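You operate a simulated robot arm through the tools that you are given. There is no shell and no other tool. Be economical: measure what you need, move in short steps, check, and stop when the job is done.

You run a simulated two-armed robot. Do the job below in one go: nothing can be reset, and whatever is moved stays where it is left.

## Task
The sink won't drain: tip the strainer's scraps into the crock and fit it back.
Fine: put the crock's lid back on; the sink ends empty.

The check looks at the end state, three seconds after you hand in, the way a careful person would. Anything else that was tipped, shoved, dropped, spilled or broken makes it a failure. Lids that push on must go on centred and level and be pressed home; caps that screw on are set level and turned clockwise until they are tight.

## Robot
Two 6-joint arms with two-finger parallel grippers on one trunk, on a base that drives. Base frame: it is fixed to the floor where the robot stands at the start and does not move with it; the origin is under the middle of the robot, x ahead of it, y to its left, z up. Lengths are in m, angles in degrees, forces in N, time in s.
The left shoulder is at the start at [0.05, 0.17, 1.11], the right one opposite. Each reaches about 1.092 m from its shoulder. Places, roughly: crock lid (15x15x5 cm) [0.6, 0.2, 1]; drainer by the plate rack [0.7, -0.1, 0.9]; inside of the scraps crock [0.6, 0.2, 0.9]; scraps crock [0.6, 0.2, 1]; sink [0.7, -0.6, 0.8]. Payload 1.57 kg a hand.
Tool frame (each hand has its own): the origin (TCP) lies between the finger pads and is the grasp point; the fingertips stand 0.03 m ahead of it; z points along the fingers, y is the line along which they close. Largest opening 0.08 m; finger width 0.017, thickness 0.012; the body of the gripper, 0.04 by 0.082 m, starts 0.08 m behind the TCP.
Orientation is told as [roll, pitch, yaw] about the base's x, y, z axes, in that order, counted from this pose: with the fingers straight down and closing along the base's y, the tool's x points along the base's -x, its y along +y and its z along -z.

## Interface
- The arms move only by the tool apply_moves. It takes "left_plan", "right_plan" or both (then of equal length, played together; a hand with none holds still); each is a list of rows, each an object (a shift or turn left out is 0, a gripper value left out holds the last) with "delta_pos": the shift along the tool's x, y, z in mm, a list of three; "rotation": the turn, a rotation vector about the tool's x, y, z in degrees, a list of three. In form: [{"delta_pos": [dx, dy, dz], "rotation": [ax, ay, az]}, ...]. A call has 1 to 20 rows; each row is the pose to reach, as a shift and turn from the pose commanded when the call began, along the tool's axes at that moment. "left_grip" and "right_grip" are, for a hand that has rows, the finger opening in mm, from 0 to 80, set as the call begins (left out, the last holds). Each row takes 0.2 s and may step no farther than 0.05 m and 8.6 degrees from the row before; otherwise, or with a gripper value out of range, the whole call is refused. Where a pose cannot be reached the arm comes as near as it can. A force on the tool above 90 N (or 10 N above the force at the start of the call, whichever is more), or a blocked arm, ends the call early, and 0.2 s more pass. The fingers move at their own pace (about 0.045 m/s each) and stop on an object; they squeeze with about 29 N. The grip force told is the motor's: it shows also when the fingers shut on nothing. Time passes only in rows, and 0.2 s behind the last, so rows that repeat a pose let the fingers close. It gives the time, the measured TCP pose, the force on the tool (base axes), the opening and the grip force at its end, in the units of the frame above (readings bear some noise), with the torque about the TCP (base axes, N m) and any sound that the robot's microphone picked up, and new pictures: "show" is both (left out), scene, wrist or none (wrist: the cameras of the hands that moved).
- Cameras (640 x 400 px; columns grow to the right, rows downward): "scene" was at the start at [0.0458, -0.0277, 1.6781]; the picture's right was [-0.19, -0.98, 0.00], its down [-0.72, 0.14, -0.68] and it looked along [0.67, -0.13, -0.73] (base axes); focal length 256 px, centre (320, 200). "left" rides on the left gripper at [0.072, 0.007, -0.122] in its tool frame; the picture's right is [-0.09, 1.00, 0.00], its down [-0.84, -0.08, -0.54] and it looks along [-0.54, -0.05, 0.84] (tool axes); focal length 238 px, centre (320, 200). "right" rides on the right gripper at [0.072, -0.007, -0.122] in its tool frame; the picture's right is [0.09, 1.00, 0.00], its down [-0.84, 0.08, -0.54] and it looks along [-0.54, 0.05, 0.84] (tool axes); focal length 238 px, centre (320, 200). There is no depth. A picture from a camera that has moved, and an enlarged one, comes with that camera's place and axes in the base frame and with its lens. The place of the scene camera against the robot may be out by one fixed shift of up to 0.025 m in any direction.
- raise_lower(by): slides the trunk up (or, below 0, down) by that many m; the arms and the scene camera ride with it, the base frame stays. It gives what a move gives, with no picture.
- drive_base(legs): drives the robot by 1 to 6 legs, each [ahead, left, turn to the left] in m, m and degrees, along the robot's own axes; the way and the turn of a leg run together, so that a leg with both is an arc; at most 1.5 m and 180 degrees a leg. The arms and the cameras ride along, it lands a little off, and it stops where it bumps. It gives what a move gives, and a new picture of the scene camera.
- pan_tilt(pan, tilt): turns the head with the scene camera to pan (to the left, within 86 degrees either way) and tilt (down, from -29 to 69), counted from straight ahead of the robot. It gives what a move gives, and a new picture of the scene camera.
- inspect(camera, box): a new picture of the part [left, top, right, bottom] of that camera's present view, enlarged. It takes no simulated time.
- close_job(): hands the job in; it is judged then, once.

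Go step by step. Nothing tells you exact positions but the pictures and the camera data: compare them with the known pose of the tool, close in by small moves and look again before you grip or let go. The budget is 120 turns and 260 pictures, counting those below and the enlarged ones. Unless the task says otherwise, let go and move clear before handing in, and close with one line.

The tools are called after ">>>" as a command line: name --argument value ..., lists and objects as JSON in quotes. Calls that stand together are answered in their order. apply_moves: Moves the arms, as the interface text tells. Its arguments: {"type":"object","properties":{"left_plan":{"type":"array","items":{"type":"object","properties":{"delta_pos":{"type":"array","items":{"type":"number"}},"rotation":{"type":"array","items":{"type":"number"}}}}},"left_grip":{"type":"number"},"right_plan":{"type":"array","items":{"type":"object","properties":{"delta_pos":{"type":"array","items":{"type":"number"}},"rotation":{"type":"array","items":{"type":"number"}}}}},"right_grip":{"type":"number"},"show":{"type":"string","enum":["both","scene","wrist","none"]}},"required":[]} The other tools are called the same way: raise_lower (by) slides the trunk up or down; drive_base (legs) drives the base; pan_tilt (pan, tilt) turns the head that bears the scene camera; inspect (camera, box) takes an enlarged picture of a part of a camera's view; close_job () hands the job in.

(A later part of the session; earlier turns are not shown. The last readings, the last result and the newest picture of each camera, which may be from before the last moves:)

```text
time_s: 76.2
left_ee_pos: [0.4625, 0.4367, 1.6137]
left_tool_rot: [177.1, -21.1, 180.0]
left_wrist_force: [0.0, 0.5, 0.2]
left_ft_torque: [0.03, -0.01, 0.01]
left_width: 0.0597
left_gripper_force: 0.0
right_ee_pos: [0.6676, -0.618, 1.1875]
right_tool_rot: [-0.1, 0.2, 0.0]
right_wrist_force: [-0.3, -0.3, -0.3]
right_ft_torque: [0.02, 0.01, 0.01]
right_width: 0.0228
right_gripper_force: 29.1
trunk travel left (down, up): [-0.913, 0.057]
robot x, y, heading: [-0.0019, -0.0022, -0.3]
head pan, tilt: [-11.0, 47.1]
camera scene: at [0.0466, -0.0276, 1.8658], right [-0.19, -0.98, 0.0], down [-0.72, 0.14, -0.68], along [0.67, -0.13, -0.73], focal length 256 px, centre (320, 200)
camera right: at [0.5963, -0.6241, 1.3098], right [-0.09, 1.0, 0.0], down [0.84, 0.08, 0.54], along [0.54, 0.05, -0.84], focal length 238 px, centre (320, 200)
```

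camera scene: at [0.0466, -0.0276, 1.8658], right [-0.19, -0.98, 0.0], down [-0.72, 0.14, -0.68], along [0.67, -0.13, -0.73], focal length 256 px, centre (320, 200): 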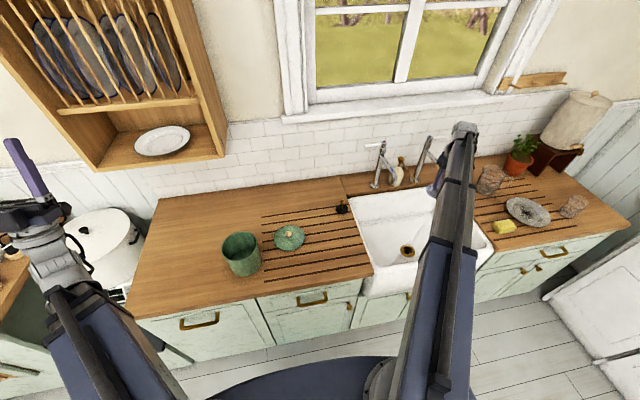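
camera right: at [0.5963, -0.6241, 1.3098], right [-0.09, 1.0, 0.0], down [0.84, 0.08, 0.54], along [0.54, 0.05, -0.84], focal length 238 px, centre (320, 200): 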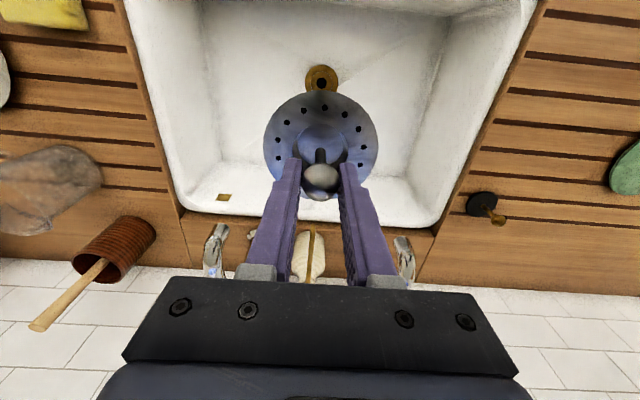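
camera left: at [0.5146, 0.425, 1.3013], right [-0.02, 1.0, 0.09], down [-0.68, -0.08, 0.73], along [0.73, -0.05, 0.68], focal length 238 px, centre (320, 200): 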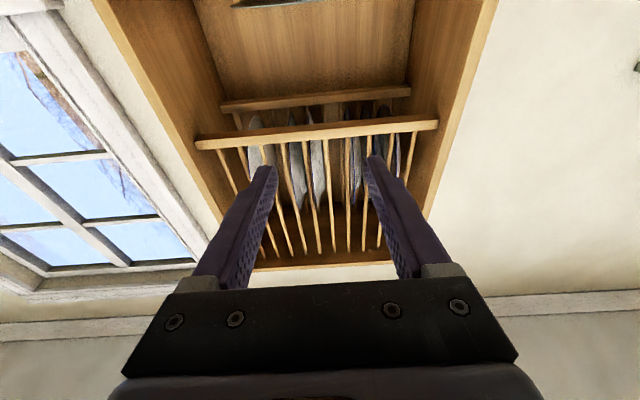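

The sink is empty of water and nothing fell in. I align to the recorded seat position and lower partway.

>>> apply_moves --right_plan '[{"delta_pos": [-5, 3, 0]}, {"delta_pos": [-5, 3, 0]}]' --show "none"

>>> raise_lower --by -0.35

>>> inspect --camera "right" --box '[160, 0, 480, 200]'

```text
time_s: 76.8
left_ee_pos: [0.4635, 0.4373, 1.6126]
left_tool_rot: [177.0, -21.1, -180.0]
left_wrist_force: [-0.4, -0.4, 0.1]
left_ft_torque: [0.03, -0.03, 0.02]
left_width: 0.0601
left_gripper_force: 0.0
right_ee_pos: [0.6714, -0.6144, 1.1866]
right_tool_rot: [-0.1, 0.1, 0.0]
right_wrist_force: [0.1, -0.4, -0.3]
right_ft_torque: [-0.01, -0.01, 0.02]
right_width: 0.0227
right_gripper_force: 28.8
trunk travel left (down, up): [-0.913, 0.057]
robot x, y, heading: [-0.0005, 0.0015, 0.0]
head pan, tilt: [-11.0, 47.1]
```

```text
time_s: 80.2
left_ee_pos: [0.4617, 0.4361, 1.2624]
left_tool_rot: [177.0, -21.0, -180.0]
left_wrist_force: [-0.3, 0.2, -0.3]
left_ft_torque: [-0.03, -0.01, -0.02]
left_width: 0.0603
left_gripper_force: 0.1
right_ee_pos: [0.6725, -0.6146, 0.8377]
right_tool_rot: [-0.1, 0.1, -0.1]
right_wrist_force: [0.4, 0.1, -0.2]
right_ft_torque: [-0.03, 0.04, 0.02]
right_width: 0.023
right_gripper_force: 29.0
trunk travel left (down, up): [-0.563, 0.407]
robot x, y, heading: [0.0027, -0.0007, -0.3]
head pan, tilt: [-11.0, 47.1]
```

```text
2.00 times, centred on (320, 100) of right
camera zoom: at [0.6013, -0.6209, 0.9598], right [-0.09, 1.0, 0.0], down [0.84, 0.08, 0.54], along [0.54, 0.05, -0.84], focal length 477 px, centre (320, 400)
```

zoom: 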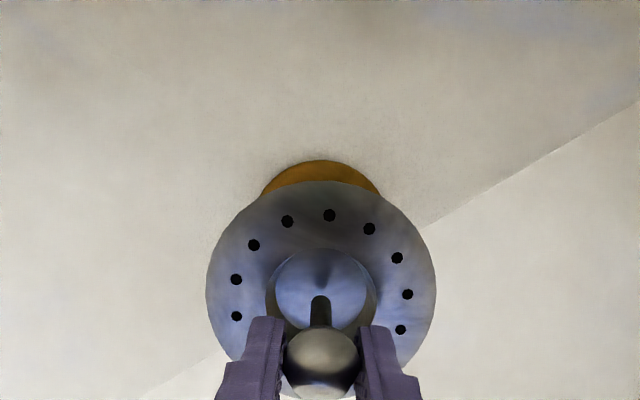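

Laterally aligned with the drain. I lower to just above seat, then the last bit.

>>> raise_lower --by -0.09

>>> raise_lower --by -0.015

>>> inspect --camera "right" --box '[160, 0, 480, 200]'

```text
time_s: 81.4
left_ee_pos: [0.4628, 0.4362, 1.1729]
left_tool_rot: [177.0, -21.1, -180.0]
left_wrist_force: [0.4, -0.7, 1.2]
left_ft_torque: [0.01, -0.01, 0.01]
left_width: 0.0601
left_gripper_force: 0.1
right_ee_pos: [0.6722, -0.6153, 0.7474]
right_tool_rot: [-0.1, 0.2, -0.1]
right_wrist_force: [0.7, -0.1, -1.5]
right_ft_torque: [-0.01, -0.01, -0.03]
right_width: 0.0229
right_gripper_force: 29.0
trunk travel left (down, up): [-0.473, 0.497]
robot x, y, heading: [0.0024, -0.0006, -0.3]
head pan, tilt: [-11.0, 47.1]
```

```text
time_s: 82.1
left_ee_pos: [0.4631, 0.4359, 1.1586]
left_tool_rot: [177.0, -21.0, 180.1]
left_wrist_force: [-0.7, -0.8, 0.5]
left_ft_torque: [0.0, -0.01, -0.01]
left_width: 0.0601
left_gripper_force: 0.1
right_ee_pos: [0.6703, -0.6151, 0.7329]
right_tool_rot: [-0.1, 0.2, -0.1]
right_wrist_force: [-0.1, -1.8, 10.2]
right_ft_torque: [0.14, -0.25, 0.02]
right_width: 0.023
right_gripper_force: 28.7
trunk travel left (down, up): [-0.458, 0.512]
robot x, y, heading: [-0.0011, -0.0, 0.0]
head pan, tilt: [-11.0, 47.1]
```

```text
2.00 times, centred on (320, 100) of right
camera zoom: at [0.6007, -0.6208, 0.8556], right [-0.09, 1.0, 0.0], down [0.84, 0.08, 0.54], along [0.54, 0.05, -0.84], focal length 477 px, centre (320, 400)
```

zoom: 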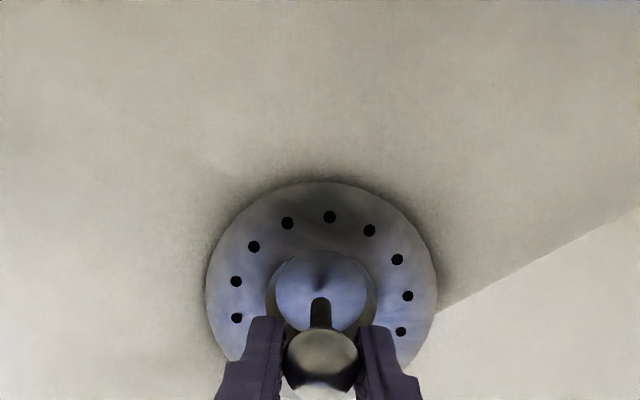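

Seated at the original height with light contact. I press 2 mm, then release.

>>> raise_lower --by -0.002

>>> apply_moves --right_plan '[{}, {}, {}, {}]' --right_grip 70 --show "wrist"

```text
time_s: 82.6
left_ee_pos: [0.4615, 0.4372, 1.1564]
left_tool_rot: [177.1, -20.9, 180.0]
left_wrist_force: [-0.3, -0.7, 0.4]
left_ft_torque: [0.0, -0.01, -0.02]
left_width: 0.06
left_gripper_force: 0.1
right_ee_pos: [0.6717, -0.6154, 0.7331]
right_tool_rot: [-0.2, 0.0, -0.1]
right_wrist_force: [1.8, -5.6, 20.9]
right_ft_torque: [0.23, 0.0, 0.0]
right_width: 0.0231
right_gripper_force: 28.5
trunk travel left (down, up): [-0.456, 0.514]
robot x, y, heading: [0.0048, 0.0004, 0.0]
head pan, tilt: [-11.0, 47.1]
```

```text
time_s: 83.6
left_ee_pos: [0.4638, 0.4376, 1.1566]
left_tool_rot: [177.0, -21.1, -180.0]
left_wrist_force: [1.0, 0.8, 0.2]
left_ft_torque: [0.0, -0.04, -0.01]
left_width: 0.0602
left_gripper_force: 0.2
right_ee_pos: [0.672, -0.6149, 0.7291]
right_tool_rot: [-0.1, 0.1, 0.1]
right_wrist_force: [0.6, -0.6, 0.7]
right_ft_torque: [-0.02, 0.0, -0.01]
right_width: 0.0701
right_gripper_force: 0.0
trunk travel left (down, up): [-0.456, 0.514]
robot x, y, heading: [-0.0001, 0.0007, -0.5]
head pan, tilt: [-11.0, 47.1]
camera right: at [0.6012, -0.6209, 0.8528], right [-0.09, 1.0, 0.0], down [0.84, 0.08, 0.54], along [0.54, 0.05, -0.84], focal length 238 px, centre (320, 200)
```

right: 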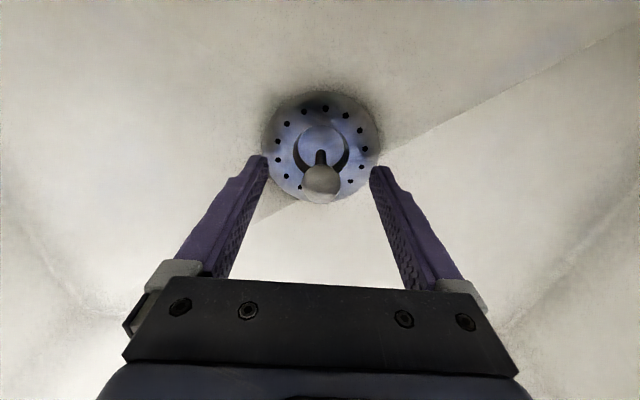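

Released and seated level. I raise fully and check the sink.

>>> raise_lower --by 0.42

>>> inspect --camera "right" --box '[200, 0, 440, 160]'

>>> inspect --camera "scene" --box '[180, 150, 500, 350]'

```text
refused: 0.42 is not a number from -0.4 to 0.4
```

```text
2.50 times, centred on (320, 80) of right
camera zoom: at [0.6012, -0.6209, 0.8528], right [-0.09, 1.0, 0.0], down [0.84, 0.08, 0.54], along [0.54, 0.05, -0.84], focal length 596 px, centre (320, 500)
```

zoom: 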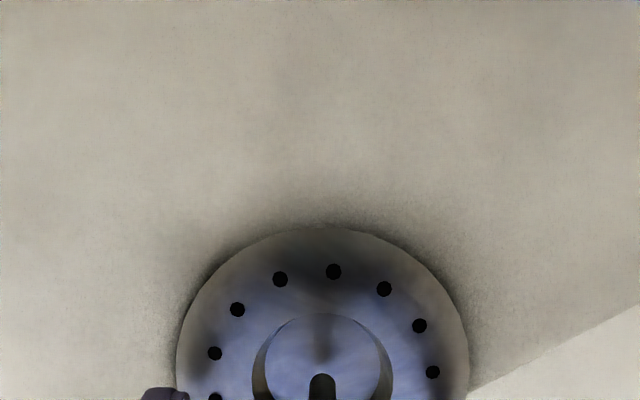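

```text
2.00 times, centred on (340, 250) of scene
camera zoom: at [0.0464, -0.0276, 1.4088], right [-0.19, -0.98, 0.0], down [-0.72, 0.14, -0.68], along [0.67, -0.13, -0.73], focal length 513 px, centre (280, 100)
```

zoom: 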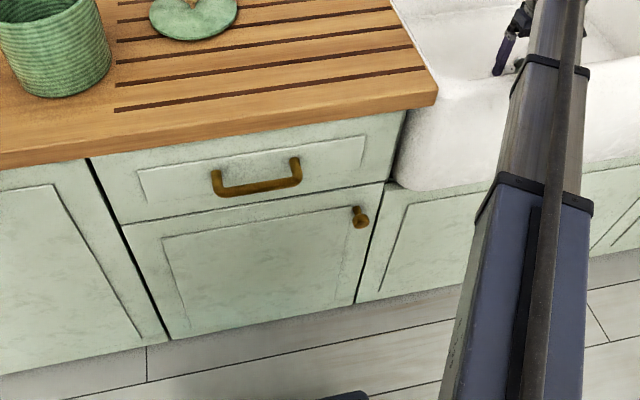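

>>> raise_lower --by 0.39

>>> inspect --camera "right" --box '[160, 0, 480, 200]'

>>> inspect --camera "scene" --box '[180, 150, 500, 350]'

```text
time_s: 87.3
left_ee_pos: [0.4621, 0.4367, 1.5461]
left_tool_rot: [177.0, -21.1, -180.0]
left_wrist_force: [0.8, 0.8, 0.2]
left_ft_torque: [0.03, 0.01, 0.01]
left_width: 0.0599
left_gripper_force: 0.2
right_ee_pos: [0.6729, -0.615, 1.1208]
right_tool_rot: [-0.1, 0.0, -0.1]
right_wrist_force: [-1.5, -0.8, 0.5]
right_ft_torque: [-0.02, -0.04, -0.04]
right_width: 0.0702
right_gripper_force: 0.0
trunk travel left (down, up): [-0.846, 0.124]
robot x, y, heading: [0.0023, 0.0045, -0.1]
head pan, tilt: [-11.0, 47.1]
```

```text
2.00 times, centred on (320, 100) of right
camera zoom: at [0.6013, -0.6209, 1.2428], right [-0.09, 1.0, 0.0], down [0.84, 0.08, 0.54], along [0.54, 0.05, -0.84], focal length 477 px, centre (320, 400)
```

zoom: 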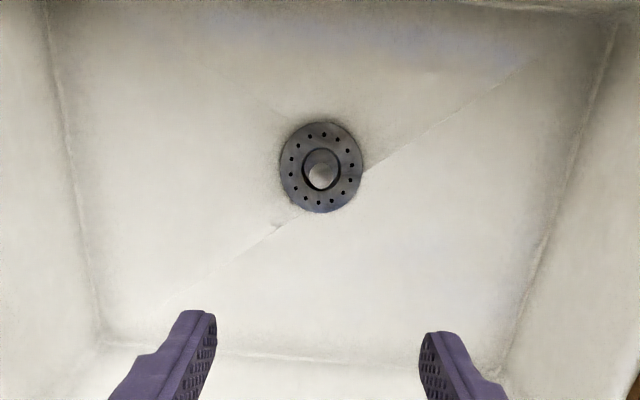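

```text
2.00 times, centred on (340, 250) of scene
camera zoom: at [0.0465, -0.0277, 1.7988], right [-0.19, -0.98, 0.0], down [-0.72, 0.14, -0.68], along [0.67, -0.13, -0.73], focal length 513 px, centre (280, 100)
```

zoom: 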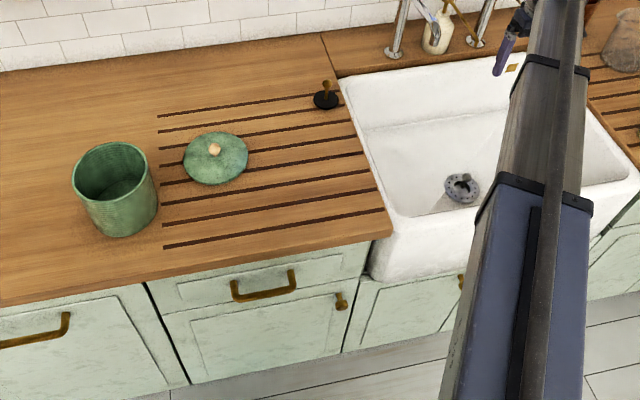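

Strainer is home, sink empty, lid and plug undisturbed. Now I turn the left hand back down.

>>> apply_moves --left_plan '[{"delta_pos": [15, 0, 6], "rotation": [0, 8, 0]}, {"delta_pos": [30, 0, 12], "rotation": [0, 16, 0]}, {"delta_pos": [50, 0, 20], "rotation": [0, 24, 0]}, {"delta_pos": [70, 0, 28], "rotation": [0, 32, 0]}, {"delta_pos": [90, 0, 36], "rotation": [0, 40, 0]}, {"delta_pos": [110, 0, 44], "rotation": [0, 48, 0]}, {"delta_pos": [130, 0, 50], "rotation": [0, 56, 0]}, {"delta_pos": [140, 0, 54], "rotation": [0, 64, 0]}, {"delta_pos": [140, 0, 54], "rotation": [0, 72, 0]}, {"delta_pos": [140, 0, 54], "rotation": [0, 80, 0]}, {"delta_pos": [140, 0, 54], "rotation": [0, 88, 0]}, {"delta_pos": [140, 0, 54], "rotation": [0, 96, 0]}, {"delta_pos": [140, 0, 54], "rotation": [0, 104, 0]}, {"delta_pos": [140, 0, 54], "rotation": [0, 112, 0]}, {"delta_pos": [140, 0, 54], "rotation": [0, 120, 0]}, {"delta_pos": [140, 0, 54], "rotation": [0, 128, 0]}, {"delta_pos": [140, 0, 54], "rotation": [0, 136, 0]}, {"delta_pos": [140, 0, 54], "rotation": [0, 144, 0]}, {"delta_pos": [140, 0, 54], "rotation": [0, 152, 0]}, {"delta_pos": [140, 0, 54], "rotation": [0, 159, 0]}]' --show "wrist"

```text
time_s: 91.5
left_ee_pos: [0.6145, 0.436, 1.12]
left_tool_rot: [2.7, 0.3, -0.9]
left_wrist_force: [0.8, -0.6, 0.4]
left_ft_torque: [0.02, -0.02, 0.03]
left_width: 0.0601
left_gripper_force: 0.1
left hand out of reach, approached as far as the arm can: row 1, 2, 3, 4, 5, 6, 7, 8, 9, 10, 11, 12, 13, 14, 15, 16, 17, 18, 19, 20
right_ee_pos: [0.6716, -0.6148, 1.1201]
right_tool_rot: [-0.1, 0.1, -0.1]
right_wrist_force: [0.4, 0.1, 0.0]
right_ft_torque: [0.02, 0.01, -0.01]
right_width: 0.0699
right_gripper_force: 0.1
trunk travel left (down, up): [-0.846, 0.124]
robot x, y, heading: [0.002, -0.0012, 0.0]
head pan, tilt: [-11.0, 47.1]
camera left: at [0.5421, 0.4377, 1.2423], right [0.11, 0.99, 0.05], down [0.84, -0.12, 0.53], along [0.54, -0.02, -0.84], focal length 238 px, centre (320, 200)
```

left: 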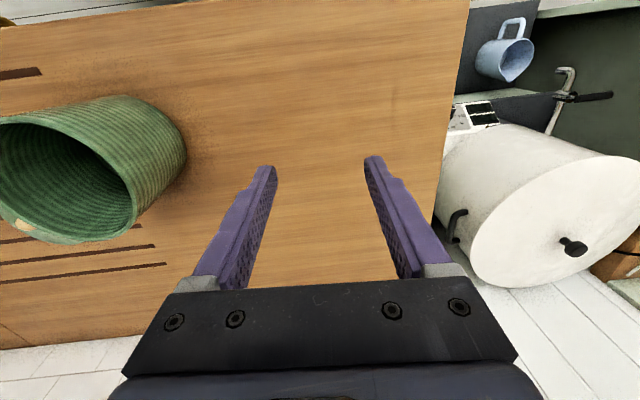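

I level the left hand and pass over the crock to check its contents.

>>> apply_moves --left_plan '[{"delta_pos": [5, -40, 0], "rotation": [2.7, -0.3, -0.9]}, {"delta_pos": [10, -85, 0], "rotation": [2.7, -0.3, -0.9]}, {"delta_pos": [20, -130, 0], "rotation": [2.7, -0.3, -0.9]}, {"delta_pos": [30, -175, 0], "rotation": [2.7, -0.3, -0.9]}, {"delta_pos": [35, -215, 0], "rotation": [2.7, -0.3, -0.9]}, {"delta_pos": [40, -245, 0], "rotation": [2.7, -0.3, -0.9]}, {"delta_pos": [40, -245, 0], "rotation": [2.7, -0.3, -0.9]}]' --show "wrist"

>>> inspect --camera "left" --box '[220, 0, 420, 150]'

```text
time_s: 93.1
left_ee_pos: [0.5698, 0.191, 1.1205]
left_tool_rot: [0.1, -0.2, -0.2]
left_wrist_force: [-0.5, 0.4, -1.1]
left_ft_torque: [-0.01, 0.01, 0.01]
left_width: 0.0598
left_gripper_force: 0.2
left hand out of reach, approached as far as the arm can: row 4, 5, 6, 7
right_ee_pos: [0.6721, -0.6149, 1.1209]
right_tool_rot: [0.0, 0.2, -0.1]
right_wrist_force: [-0.8, -0.4, 0.2]
right_ft_torque: [0.02, -0.05, 0.02]
right_width: 0.07
right_gripper_force: 0.1
trunk travel left (down, up): [-0.846, 0.124]
robot x, y, heading: [0.0004, 0.0019, -0.1]
head pan, tilt: [-11.0, 47.1]
camera left: at [0.4958, 0.1974, 1.2413], right [0.09, 1.0, 0.0], down [0.83, -0.08, 0.55], along [0.54, -0.05, -0.84], focal length 238 px, centre (320, 200)
```

left: 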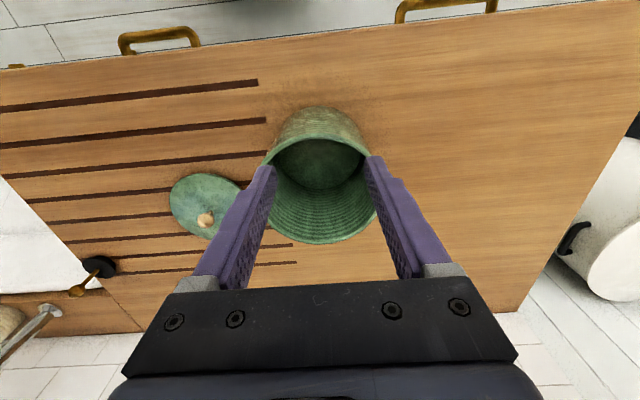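

```text
2.67 times, centred on (320, 75) of left
camera zoom: at [0.4958, 0.1974, 1.2413], right [0.09, 1.0, 0.0], down [0.83, -0.08, 0.55], along [0.54, -0.05, -0.84], focal length 636 px, centre (320, 533)
```

zoom: 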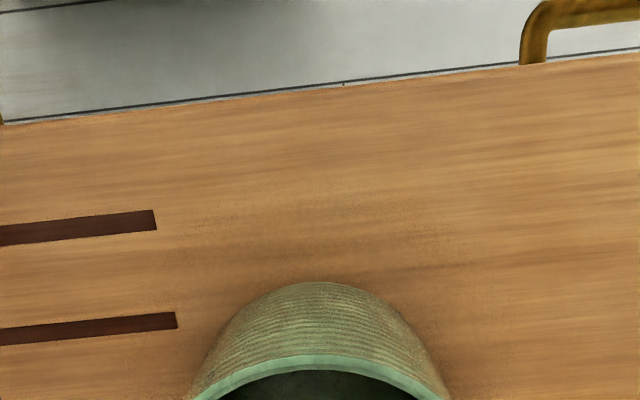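

>>> inspect --camera "left" --box '[260, 100, 390, 250]'

>>> inspect --camera "scene" --box '[100, 150, 320, 320]'

```text
2.67 times, centred on (325, 175) of left
camera zoom: at [0.4958, 0.1974, 1.2413], right [0.09, 1.0, 0.0], down [0.83, -0.08, 0.55], along [0.54, -0.05, -0.84], focal length 636 px, centre (307, 267)
```

zoom: 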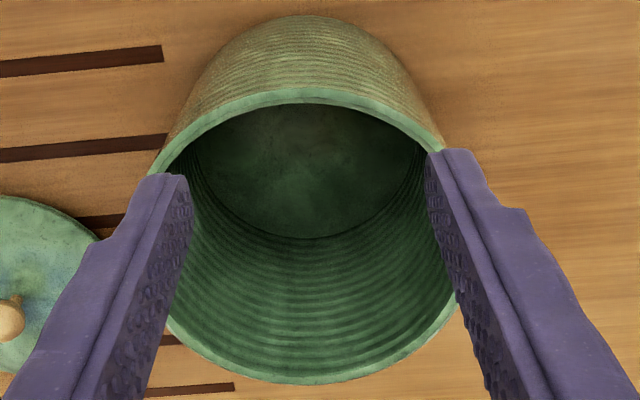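

```text
2.35 times, centred on (210, 235) of scene
camera zoom: at [0.0467, -0.0273, 1.7988], right [-0.19, -0.98, 0.0], down [-0.72, 0.14, -0.68], along [0.67, -0.13, -0.73], focal length 604 px, centre (579, 118)
```

zoom: 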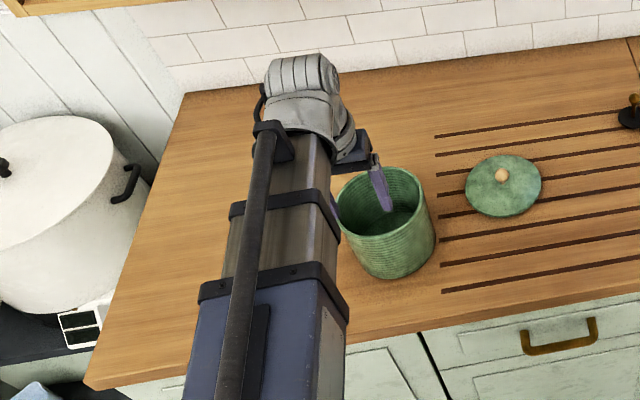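

The near part of the crock floor is hidden from here; I move the camera forward to look straight down.

>>> apply_moves --left_plan '[{"delta_pos": [-40, 0, 0]}, {"delta_pos": [-80, 0, 0]}, {"delta_pos": [-110, 0, 0]}, {"delta_pos": [-110, 0, 0]}]' --show "wrist"

>>> inspect --camera "left" --box '[220, 0, 420, 140]'

```text
time_s: 94.1
left_ee_pos: [0.6778, 0.19, 1.1206]
left_tool_rot: [0.0, -0.3, -0.2]
left_wrist_force: [0.0, 0.6, -0.7]
left_ft_torque: [0.0, 0.0, 0.01]
left_width: 0.0599
left_gripper_force: 0.1
right_ee_pos: [0.6724, -0.6144, 1.1208]
right_tool_rot: [0.0, 0.2, -0.1]
right_wrist_force: [-0.9, 0.1, 0.0]
right_ft_torque: [0.01, -0.03, -0.01]
right_width: 0.0704
right_gripper_force: 0.2
trunk travel left (down, up): [-0.846, 0.124]
robot x, y, heading: [-0.0001, -0.0012, 0.0]
head pan, tilt: [-11.0, 47.1]
camera left: at [0.6041, 0.1963, 1.2416], right [0.1, 1.0, 0.0], down [0.83, -0.08, 0.55], along [0.54, -0.05, -0.84], focal length 238 px, centre (320, 200)
```

left: 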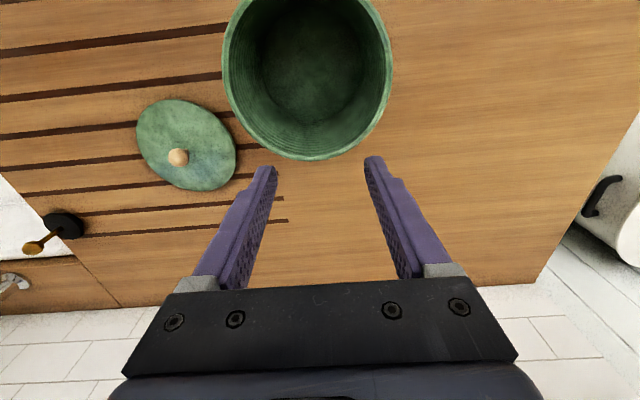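

```text
2.86 times, centred on (320, 70) of left
camera zoom: at [0.6041, 0.1963, 1.2416], right [0.1, 1.0, 0.0], down [0.83, -0.08, 0.55], along [0.54, -0.05, -0.84], focal length 681 px, centre (320, 571)
```

zoom: 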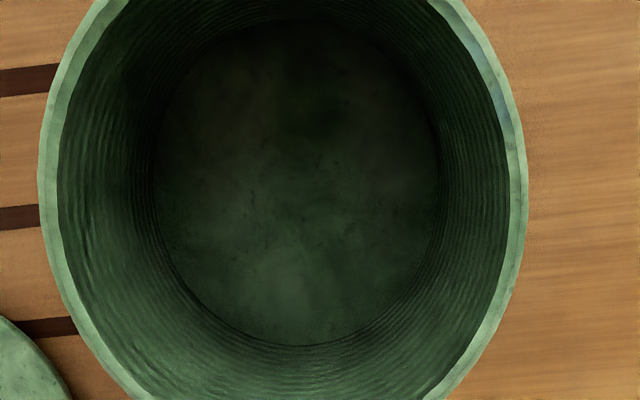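

No scraps are visible in the crock, so I search the counter and floor before going on.

>>> pan_tilt --pan 15 --tilt 65

>>> inspect --camera "scene" --box '[180, 60, 460, 240]'

>>> pan_tilt --pan -15 --tilt 60

```text
time_s: 95.0
left_ee_pos: [0.677, 0.191, 1.1202]
left_tool_rot: [0.1, -0.3, -0.2]
left_wrist_force: [0.8, 0.8, 0.5]
left_ft_torque: [0.01, 0.0, 0.02]
left_width: 0.0599
left_gripper_force: 0.0
right_ee_pos: [0.6716, -0.6152, 1.1204]
right_tool_rot: [0.0, 0.0, -0.1]
right_wrist_force: [0.3, 0.6, -0.3]
right_ft_torque: [-0.01, 0.02, 0.0]
right_width: 0.0699
right_gripper_force: 0.0
trunk travel left (down, up): [-0.846, 0.124]
robot x, y, heading: [-0.0033, 0.0004, 0.2]
head pan, tilt: [15.0, 65.0]
camera scene: at [0.027, 0.0031, 1.7767], right [0.26, -0.97, 0.0], down [-0.88, -0.23, -0.42], along [0.41, 0.11, -0.91], focal length 256 px, centre (320, 200)
```

scene: 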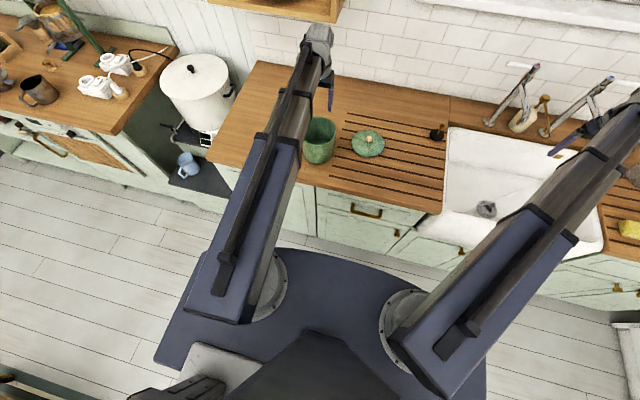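

```text
2.22 times, centred on (320, 150) of scene
camera zoom: at [0.027, 0.0031, 1.7767], right [0.26, -0.97, 0.0], down [-0.88, -0.23, -0.42], along [0.41, 0.11, -0.91], focal length 570 px, centre (320, 311)
```

zoom: 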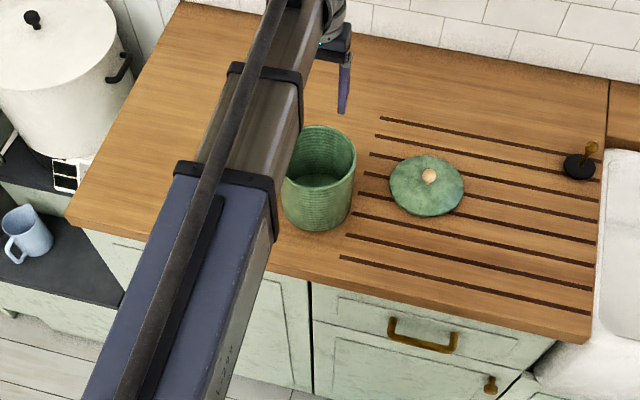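

```text
time_s: 96.0
left_ee_pos: [0.6775, 0.19, 1.1197]
left_tool_rot: [0.1, -0.2, -0.2]
left_wrist_force: [0.1, -0.4, -0.3]
left_ft_torque: [0.0, -0.05, 0.0]
left_width: 0.06
left_gripper_force: 0.0
right_ee_pos: [0.6734, -0.6147, 1.1204]
right_tool_rot: [-0.1, 0.1, -0.1]
right_wrist_force: [-1.0, 0.2, -0.9]
right_ft_torque: [0.01, 0.02, 0.0]
right_width: 0.0701
right_gripper_force: 0.0
trunk travel left (down, up): [-0.846, 0.124]
robot x, y, heading: [0.0017, -0.0057, -0.0]
head pan, tilt: [-15.0, 60.0]
camera scene: at [0.0327, -0.0297, 1.7822], right [-0.26, -0.97, 0.0], down [-0.84, 0.22, -0.5], along [0.48, -0.13, -0.87], focal length 256 px, centre (320, 200)
```

scene: 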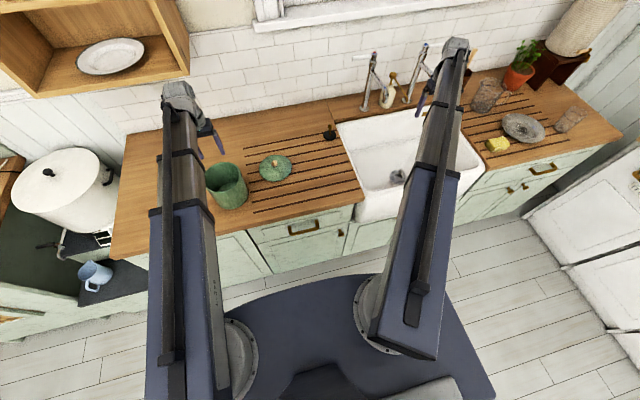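

>>> inspect --camera "left" --box '[260, 0, 370, 70]'

>>> inspect --camera "scene" --box '[160, 120, 340, 240]'

>>> inspect --camera "scene" --box '[220, 220, 400, 400]'

```text
5.71 times, centred on (315, 35) of left
camera zoom: at [0.6044, 0.1964, 1.2414], right [0.1, 1.0, 0.0], down [0.83, -0.08, 0.55], along [0.54, -0.05, -0.84], focal length 1362 px, centre (349, 1143)
```

zoom: 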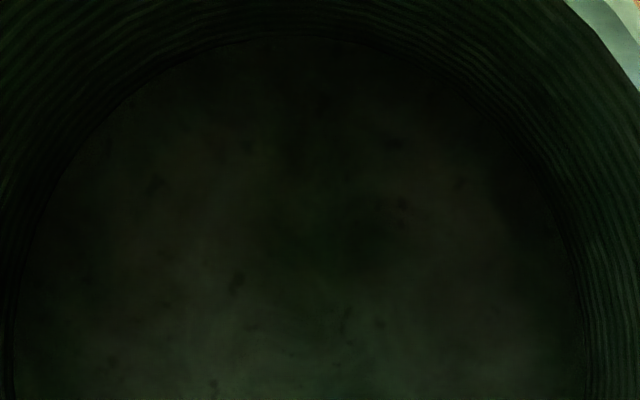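

```text
3.33 times, centred on (250, 180) of scene
camera zoom: at [0.0327, -0.0297, 1.7822], right [-0.26, -0.97, 0.0], down [-0.84, 0.22, -0.5], along [0.48, -0.13, -0.87], focal length 855 px, centre (553, 267)
```

zoom: 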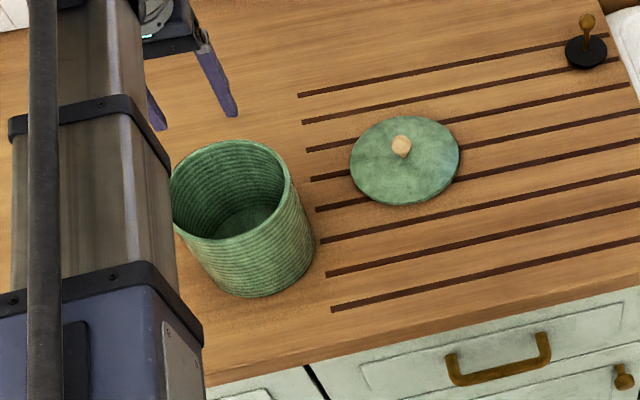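

```text
2.22 times, centred on (310, 310) of scene
camera zoom: at [0.0327, -0.0297, 1.7822], right [-0.26, -0.97, 0.0], down [-0.84, 0.22, -0.5], along [0.48, -0.13, -0.87], focal length 570 px, centre (342, -44)
```

zoom: 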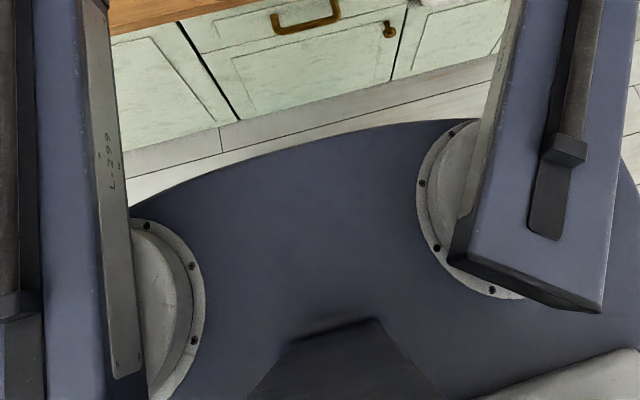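

I find no scraps spilled on the counter, floor or robot, and the strainer was clean after tipping over the crock, so they're taken as delivered. Next, the left hand goes above the lid knob.

>>> apply_moves --left_plan '[{"delta_pos": [-8, -42, 0]}, {"delta_pos": [-15, -84, 0]}, {"delta_pos": [-22, -126, 0]}, {"delta_pos": [-29, -168, 0]}, {"delta_pos": [-35, -210, 0]}, {"delta_pos": [-35, -210, 0]}]' --show "none"

>>> raise_lower --by -0.12

>>> inspect --camera "left" --box '[160, 50, 480, 250]'

```text
time_s: 97.4
left_ee_pos: [0.7118, -0.0185, 1.1205]
left_tool_rot: [0.1, -0.2, -0.1]
left_wrist_force: [-0.7, 0.5, -0.1]
left_ft_torque: [-0.04, 0.0, 0.0]
left_width: 0.0598
left_gripper_force: 0.1
right_ee_pos: [0.6732, -0.6152, 1.12]
right_tool_rot: [-0.1, 0.1, -0.1]
right_wrist_force: [-0.3, 0.6, -0.1]
right_ft_torque: [-0.02, -0.02, -0.02]
right_width: 0.0698
right_gripper_force: 0.0
trunk travel left (down, up): [-0.846, 0.124]
robot x, y, heading: [-0.0043, -0.0008, -0.2]
head pan, tilt: [-15.0, 60.0]
```

```text
time_s: 98.9
left_ee_pos: [0.7127, -0.0181, 1.0007]
left_tool_rot: [0.0, -0.1, -0.2]
left_wrist_force: [0.1, -0.5, -0.6]
left_ft_torque: [0.01, 0.01, 0.0]
left_width: 0.0599
left_gripper_force: 0.1
right_ee_pos: [0.6731, -0.6144, 1.0004]
right_tool_rot: [-0.1, 0.1, -0.1]
right_wrist_force: [0.0, 0.5, -0.3]
right_ft_torque: [-0.01, -0.01, 0.0]
right_width: 0.0703
right_gripper_force: 0.1
trunk travel left (down, up): [-0.726, 0.244]
robot x, y, heading: [0.002, -0.0028, 0.1]
head pan, tilt: [-15.0, 60.0]
```

```text
2.00 times, centred on (320, 150) of left
camera zoom: at [0.639, -0.013, 1.1215], right [0.1, 1.0, 0.0], down [0.83, -0.08, 0.55], along [0.54, -0.05, -0.84], focal length 477 px, centre (320, 300)
```

zoom: 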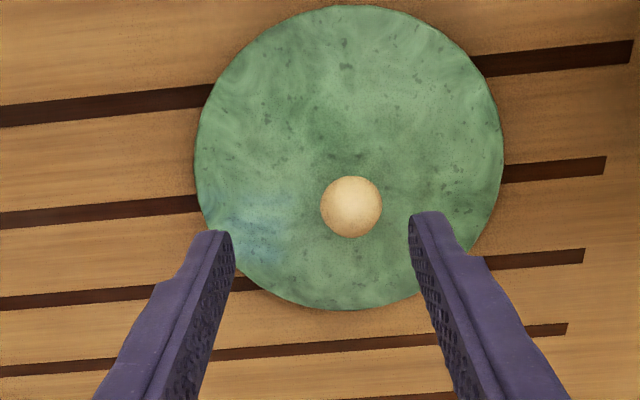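

Knob is at (0.710, −0.007). I correct and lower to grip height.

>>> apply_moves --left_plan '[{"delta_pos": [3, 11, 0]}, {"delta_pos": [3, 11, 0]}]' --show "none"

>>> raise_lower --by -0.05

>>> inspect --camera "left" --box '[160, 50, 480, 250]'

```text
time_s: 99.5
left_ee_pos: [0.7095, -0.0074, 1.0008]
left_tool_rot: [0.1, -0.2, -0.1]
left_wrist_force: [-0.1, 0.2, -0.1]
left_ft_torque: [0.02, 0.0, 0.0]
left_width: 0.0599
left_gripper_force: 0.1
right_ee_pos: [0.6736, -0.6154, 0.9999]
right_tool_rot: [-0.1, 0.2, 0.0]
right_wrist_force: [-0.2, -0.7, 0.4]
right_ft_torque: [0.04, 0.01, -0.01]
right_width: 0.0697
right_gripper_force: 0.0
trunk travel left (down, up): [-0.726, 0.244]
robot x, y, heading: [0.0022, -0.002, 0.1]
head pan, tilt: [-15.0, 60.0]
```

```text
time_s: 100.4
left_ee_pos: [0.7099, -0.0081, 0.9509]
left_tool_rot: [0.2, -0.2, -0.1]
left_wrist_force: [0.0, 0.4, -0.4]
left_ft_torque: [0.02, 0.03, -0.03]
left_width: 0.0601
left_gripper_force: 0.0
right_ee_pos: [0.6727, -0.6153, 0.9508]
right_tool_rot: [-0.1, 0.1, -0.2]
right_wrist_force: [0.2, -0.3, 1.2]
right_ft_torque: [0.02, -0.01, -0.04]
right_width: 0.0702
right_gripper_force: 0.1
trunk travel left (down, up): [-0.676, 0.294]
robot x, y, heading: [0.0014, 0.0012, -0.1]
head pan, tilt: [-15.0, 60.0]
```

```text
2.00 times, centred on (320, 150) of left
camera zoom: at [0.6362, -0.0019, 1.0715], right [0.1, 1.0, 0.0], down [0.83, -0.08, 0.55], along [0.54, -0.05, -0.84], focal length 477 px, centre (320, 300)
```

zoom: 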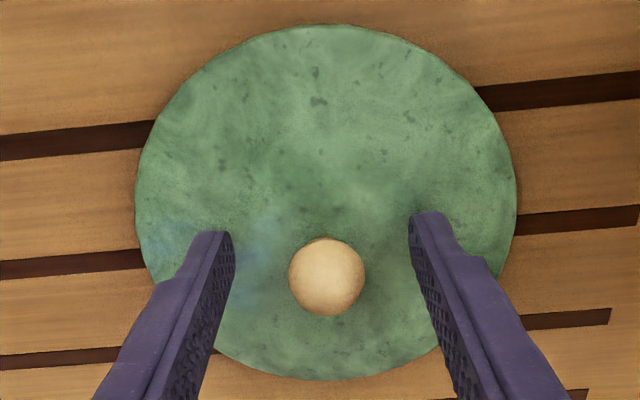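

>>> raise_lower --by -0.003

>>> apply_moves --left_plan '[{"delta_pos": [0, 2, 0]}, {"delta_pos": [0, 2, 0]}, {"delta_pos": [0, 2, 0]}, {"delta_pos": [0, 2, 0]}, {"delta_pos": [0, 2, 0]}]' --left_grip 0 --show "none"

>>> raise_lower --by 0.2

>>> inspect --camera "left" --box '[160, 50, 480, 250]'

>>> inspect --camera "scene" --box '[160, 60, 440, 240]'

```text
time_s: 100.9
left_ee_pos: [0.7094, -0.0087, 0.9479]
left_tool_rot: [0.1, -0.2, -0.3]
left_wrist_force: [0.5, -0.2, -0.2]
left_ft_torque: [-0.01, -0.02, -0.01]
left_width: 0.0602
left_gripper_force: 0.1
right_ee_pos: [0.672, -0.6139, 0.9459]
right_tool_rot: [-0.2, 0.1, -0.1]
right_wrist_force: [0.0, -0.9, -0.2]
right_ft_torque: [0.01, 0.03, 0.0]
right_width: 0.0701
right_gripper_force: 0.1
trunk travel left (down, up): [-0.673, 0.297]
robot x, y, heading: [0.0003, -0.0002, -0.0]
head pan, tilt: [-15.0, 60.0]
```

```text
time_s: 102.1
left_ee_pos: [0.7098, -0.0064, 0.9478]
left_tool_rot: [0.1, -0.2, -0.2]
left_wrist_force: [-0.3, 0.8, -0.3]
left_ft_torque: [-0.03, 0.0, -0.04]
left_width: 0.025
left_gripper_force: 29.2
right_ee_pos: [0.6733, -0.6141, 0.9479]
right_tool_rot: [-0.2, 0.1, -0.1]
right_wrist_force: [0.5, -0.3, 0.4]
right_ft_torque: [-0.01, 0.03, 0.0]
right_width: 0.0698
right_gripper_force: 0.2
trunk travel left (down, up): [-0.673, 0.297]
robot x, y, heading: [0.0053, 0.0012, -0.1]
head pan, tilt: [-15.0, 60.0]
```

```text
time_s: 104.3
left_ee_pos: [0.7099, -0.0066, 1.1472]
left_tool_rot: [0.2, -0.2, -0.1]
left_wrist_force: [0.7, 0.0, -2.3]
left_ft_torque: [0.0, -0.02, 0.0]
left_width: 0.0253
left_gripper_force: 29.2
right_ee_pos: [0.6728, -0.6147, 1.1481]
right_tool_rot: [-0.2, 0.0, 0.0]
right_wrist_force: [-0.2, 0.1, 0.3]
right_ft_torque: [0.0, 0.0, 0.03]
right_width: 0.0697
right_gripper_force: 0.1
trunk travel left (down, up): [-0.873, 0.097]
robot x, y, heading: [-0.0002, 0.0015, -0.2]
head pan, tilt: [-15.0, 60.0]
```

```text
2.00 times, centred on (320, 150) of left
camera zoom: at [0.6367, -0.0002, 1.2682], right [0.1, 1.0, 0.0], down [0.83, -0.08, 0.55], along [0.54, -0.05, -0.84], focal length 477 px, centre (320, 300)
```

zoom: 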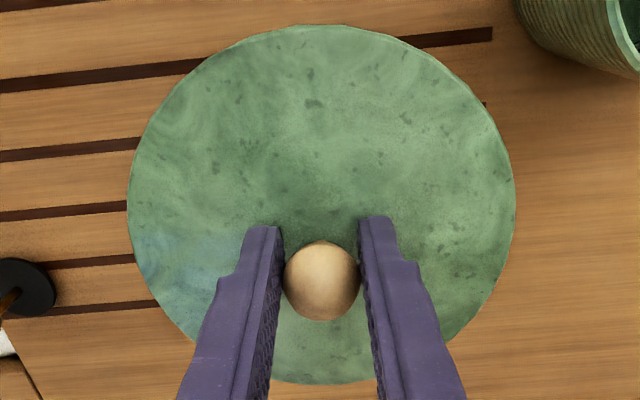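

```text
2.22 times, centred on (300, 150) of scene
camera zoom: at [0.0331, -0.0299, 1.8091], right [-0.26, -0.97, 0.0], down [-0.84, 0.23, -0.5], along [0.48, -0.13, -0.87], focal length 570 px, centre (364, 311)
```

zoom: 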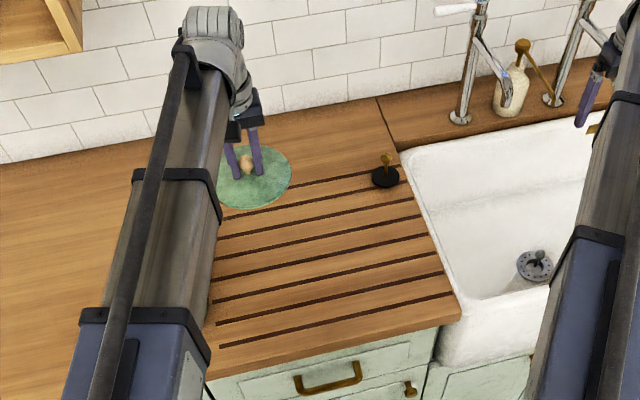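

Lid is gripped level. I carry it back over the crock, centre (≈0.626, 0.186).

>>> apply_moves --left_plan '[{"delta_pos": [10, 20, 0]}, {"delta_pos": [26, 56, 0]}, {"delta_pos": [43, 94, 0]}, {"delta_pos": [60, 132, 0]}, {"delta_pos": [76, 168, 0]}, {"delta_pos": [86, 188, 0]}, {"delta_pos": [86, 192, 0]}, {"delta_pos": [86, 192, 0]}]' --show "wrist"

>>> inspect --camera "scene" --box '[130, 80, 330, 240]'

>>> inspect --camera "right" --box '[220, 0, 420, 160]'

```text
time_s: 106.1
left_ee_pos: [0.624, 0.1855, 1.1476]
left_tool_rot: [0.1, -0.2, -0.2]
left_wrist_force: [-0.7, -0.8, -1.3]
left_ft_torque: [0.01, 0.01, -0.02]
left_width: 0.0252
left_gripper_force: 28.9
right_ee_pos: [0.6739, -0.6149, 1.1481]
right_tool_rot: [0.0, 0.2, -0.1]
right_wrist_force: [0.6, 0.2, -0.3]
right_ft_torque: [-0.03, 0.01, 0.01]
right_width: 0.07
right_gripper_force: 0.0
trunk travel left (down, up): [-0.873, 0.097]
robot x, y, heading: [0.0043, 0.0016, -0.2]
head pan, tilt: [-15.0, 60.0]
camera left: at [0.5511, 0.1923, 1.2684], right [0.1, 1.0, 0.0], down [0.83, -0.08, 0.55], along [0.54, -0.05, -0.84], focal length 238 px, centre (320, 200)
```

left: 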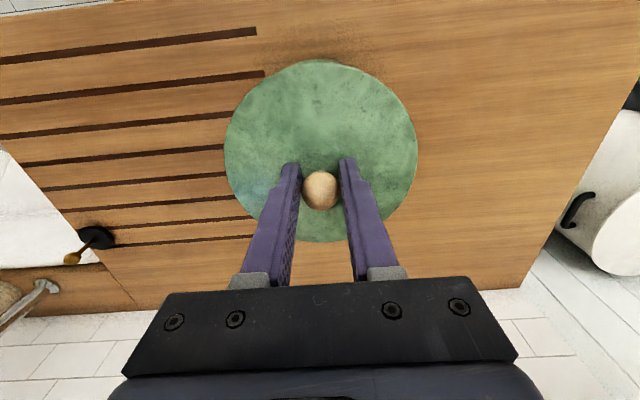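

```text
2.50 times, centred on (230, 160) of scene
camera zoom: at [0.0328, -0.0298, 1.8092], right [-0.26, -0.97, 0.0], down [-0.84, 0.23, -0.5], along [0.48, -0.13, -0.87], focal length 641 px, centre (545, 300)
```

zoom: 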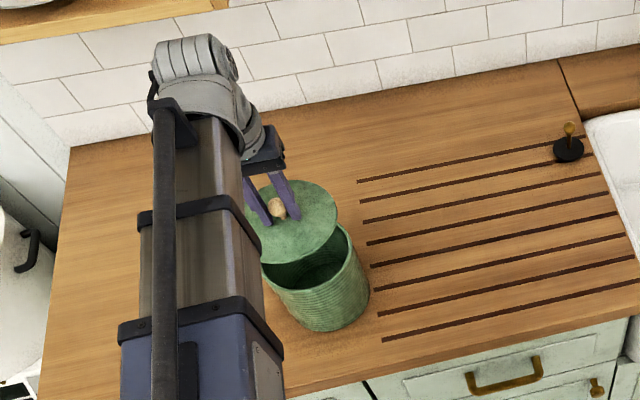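

```text
2.50 times, centred on (320, 80) of right
camera zoom: at [0.6014, -0.6208, 1.2698], right [-0.09, 1.0, 0.0], down [0.84, 0.08, 0.54], along [0.54, 0.05, -0.84], focal length 596 px, centre (320, 500)
```

zoom: 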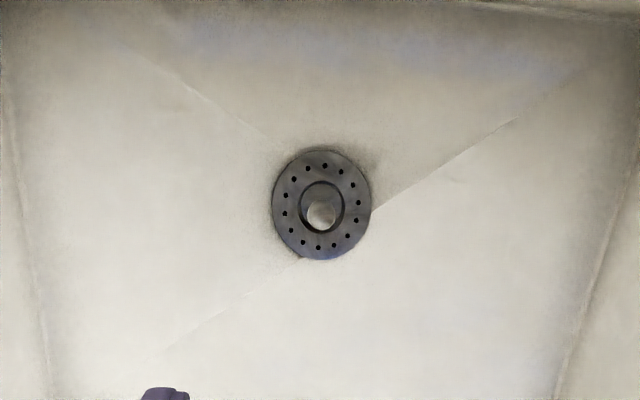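

Strainer looks properly seated. I lower the lid close to the rim and check.

>>> raise_lower --by -0.063

>>> inspect --camera "scene" --box '[130, 80, 330, 240]'

>>> inspect --camera "left" --box '[200, 20, 440, 260]'

```text
time_s: 107.1
left_ee_pos: [0.6248, 0.187, 1.0859]
left_tool_rot: [0.1, -0.2, -0.1]
left_wrist_force: [1.2, 0.2, -1.2]
left_ft_torque: [-0.01, -0.02, -0.01]
left_width: 0.0254
left_gripper_force: 29.8
right_ee_pos: [0.6723, -0.6133, 1.0849]
right_tool_rot: [-0.2, 0.1, -0.2]
right_wrist_force: [0.0, 0.3, 0.3]
right_ft_torque: [-0.05, -0.02, 0.0]
right_width: 0.0703
right_gripper_force: 0.0
trunk travel left (down, up): [-0.81, 0.16]
robot x, y, heading: [0.0006, 0.0006, -0.1]
head pan, tilt: [-15.0, 60.0]
```

```text
2.50 times, centred on (230, 160) of scene
camera zoom: at [0.0327, -0.0297, 1.7462], right [-0.26, -0.97, 0.0], down [-0.84, 0.23, -0.5], along [0.48, -0.13, -0.87], focal length 641 px, centre (545, 300)
```

zoom: 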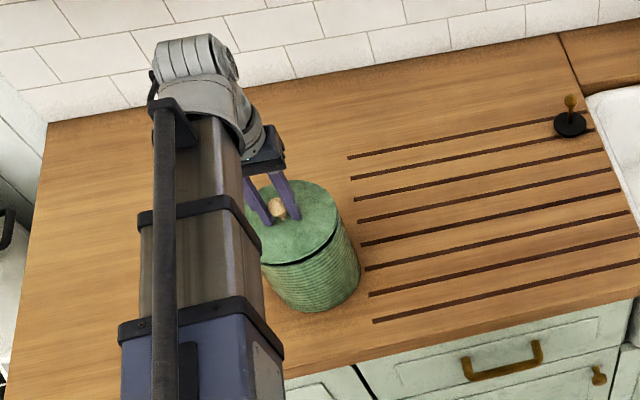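

```text
1.67 times, centred on (320, 140) of left
camera zoom: at [0.551, 0.192, 1.2054], right [0.1, 1.0, 0.0], down [0.83, -0.08, 0.55], along [0.54, -0.05, -0.84], focal length 397 px, centre (320, 300)
```

zoom: 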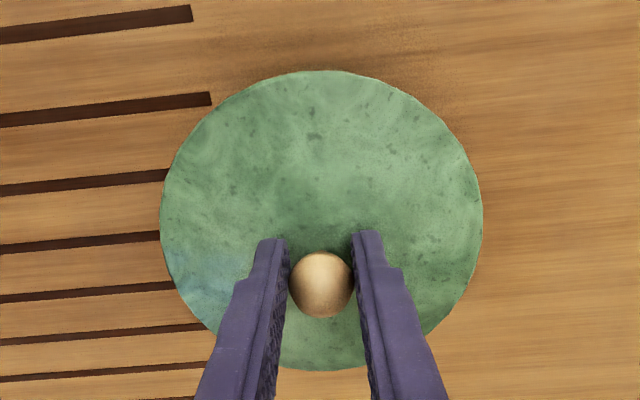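

Well aligned. I lower the remaining 15 mm in two bits.

>>> raise_lower --by -0.01

>>> raise_lower --by -0.006

>>> inspect --camera "scene" --box '[170, 110, 270, 210]'

```text
time_s: 107.7
left_ee_pos: [0.6247, 0.1862, 1.0748]
left_tool_rot: [0.2, -0.2, -0.3]
left_wrist_force: [-1.0, 0.3, -2.8]
left_ft_torque: [0.02, 0.06, -0.01]
left_width: 0.0253
left_gripper_force: 29.5
right_ee_pos: [0.6724, -0.6141, 1.0748]
right_tool_rot: [-0.1, 0.1, -0.1]
right_wrist_force: [0.2, 0.0, 0.6]
right_ft_torque: [0.03, -0.02, 0.01]
right_width: 0.07
right_gripper_force: 0.0
trunk travel left (down, up): [-0.8, 0.17]
robot x, y, heading: [-0.0021, 0.0008, -0.5]
head pan, tilt: [-15.0, 60.0]
```

```text
time_s: 108.2
left_ee_pos: [0.6253, 0.1863, 1.0689]
left_tool_rot: [0.1, -0.4, -0.2]
left_wrist_force: [3.7, 2.4, 16.0]
left_ft_torque: [-0.01, -0.48, 0.0]
left_width: 0.0251
left_gripper_force: 29.2
right_ee_pos: [0.6718, -0.6158, 1.0689]
right_tool_rot: [-0.1, 0.1, -0.1]
right_wrist_force: [0.4, -0.7, -0.1]
right_ft_torque: [-0.01, 0.02, -0.01]
right_width: 0.0701
right_gripper_force: 0.1
trunk travel left (down, up): [-0.794, 0.176]
robot x, y, heading: [-0.0007, -0.0006, -0.1]
head pan, tilt: [-15.0, 60.0]
```

```text
4.00 times, centred on (220, 160) of scene
camera zoom: at [0.0318, -0.03, 1.7305], right [-0.26, -0.97, 0.0], down [-0.84, 0.23, -0.5], along [0.48, -0.13, -0.87], focal length 1026 px, centre (720, 360)
```

zoom: 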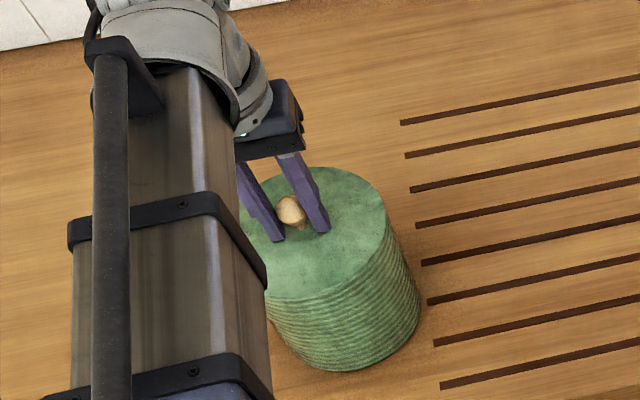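

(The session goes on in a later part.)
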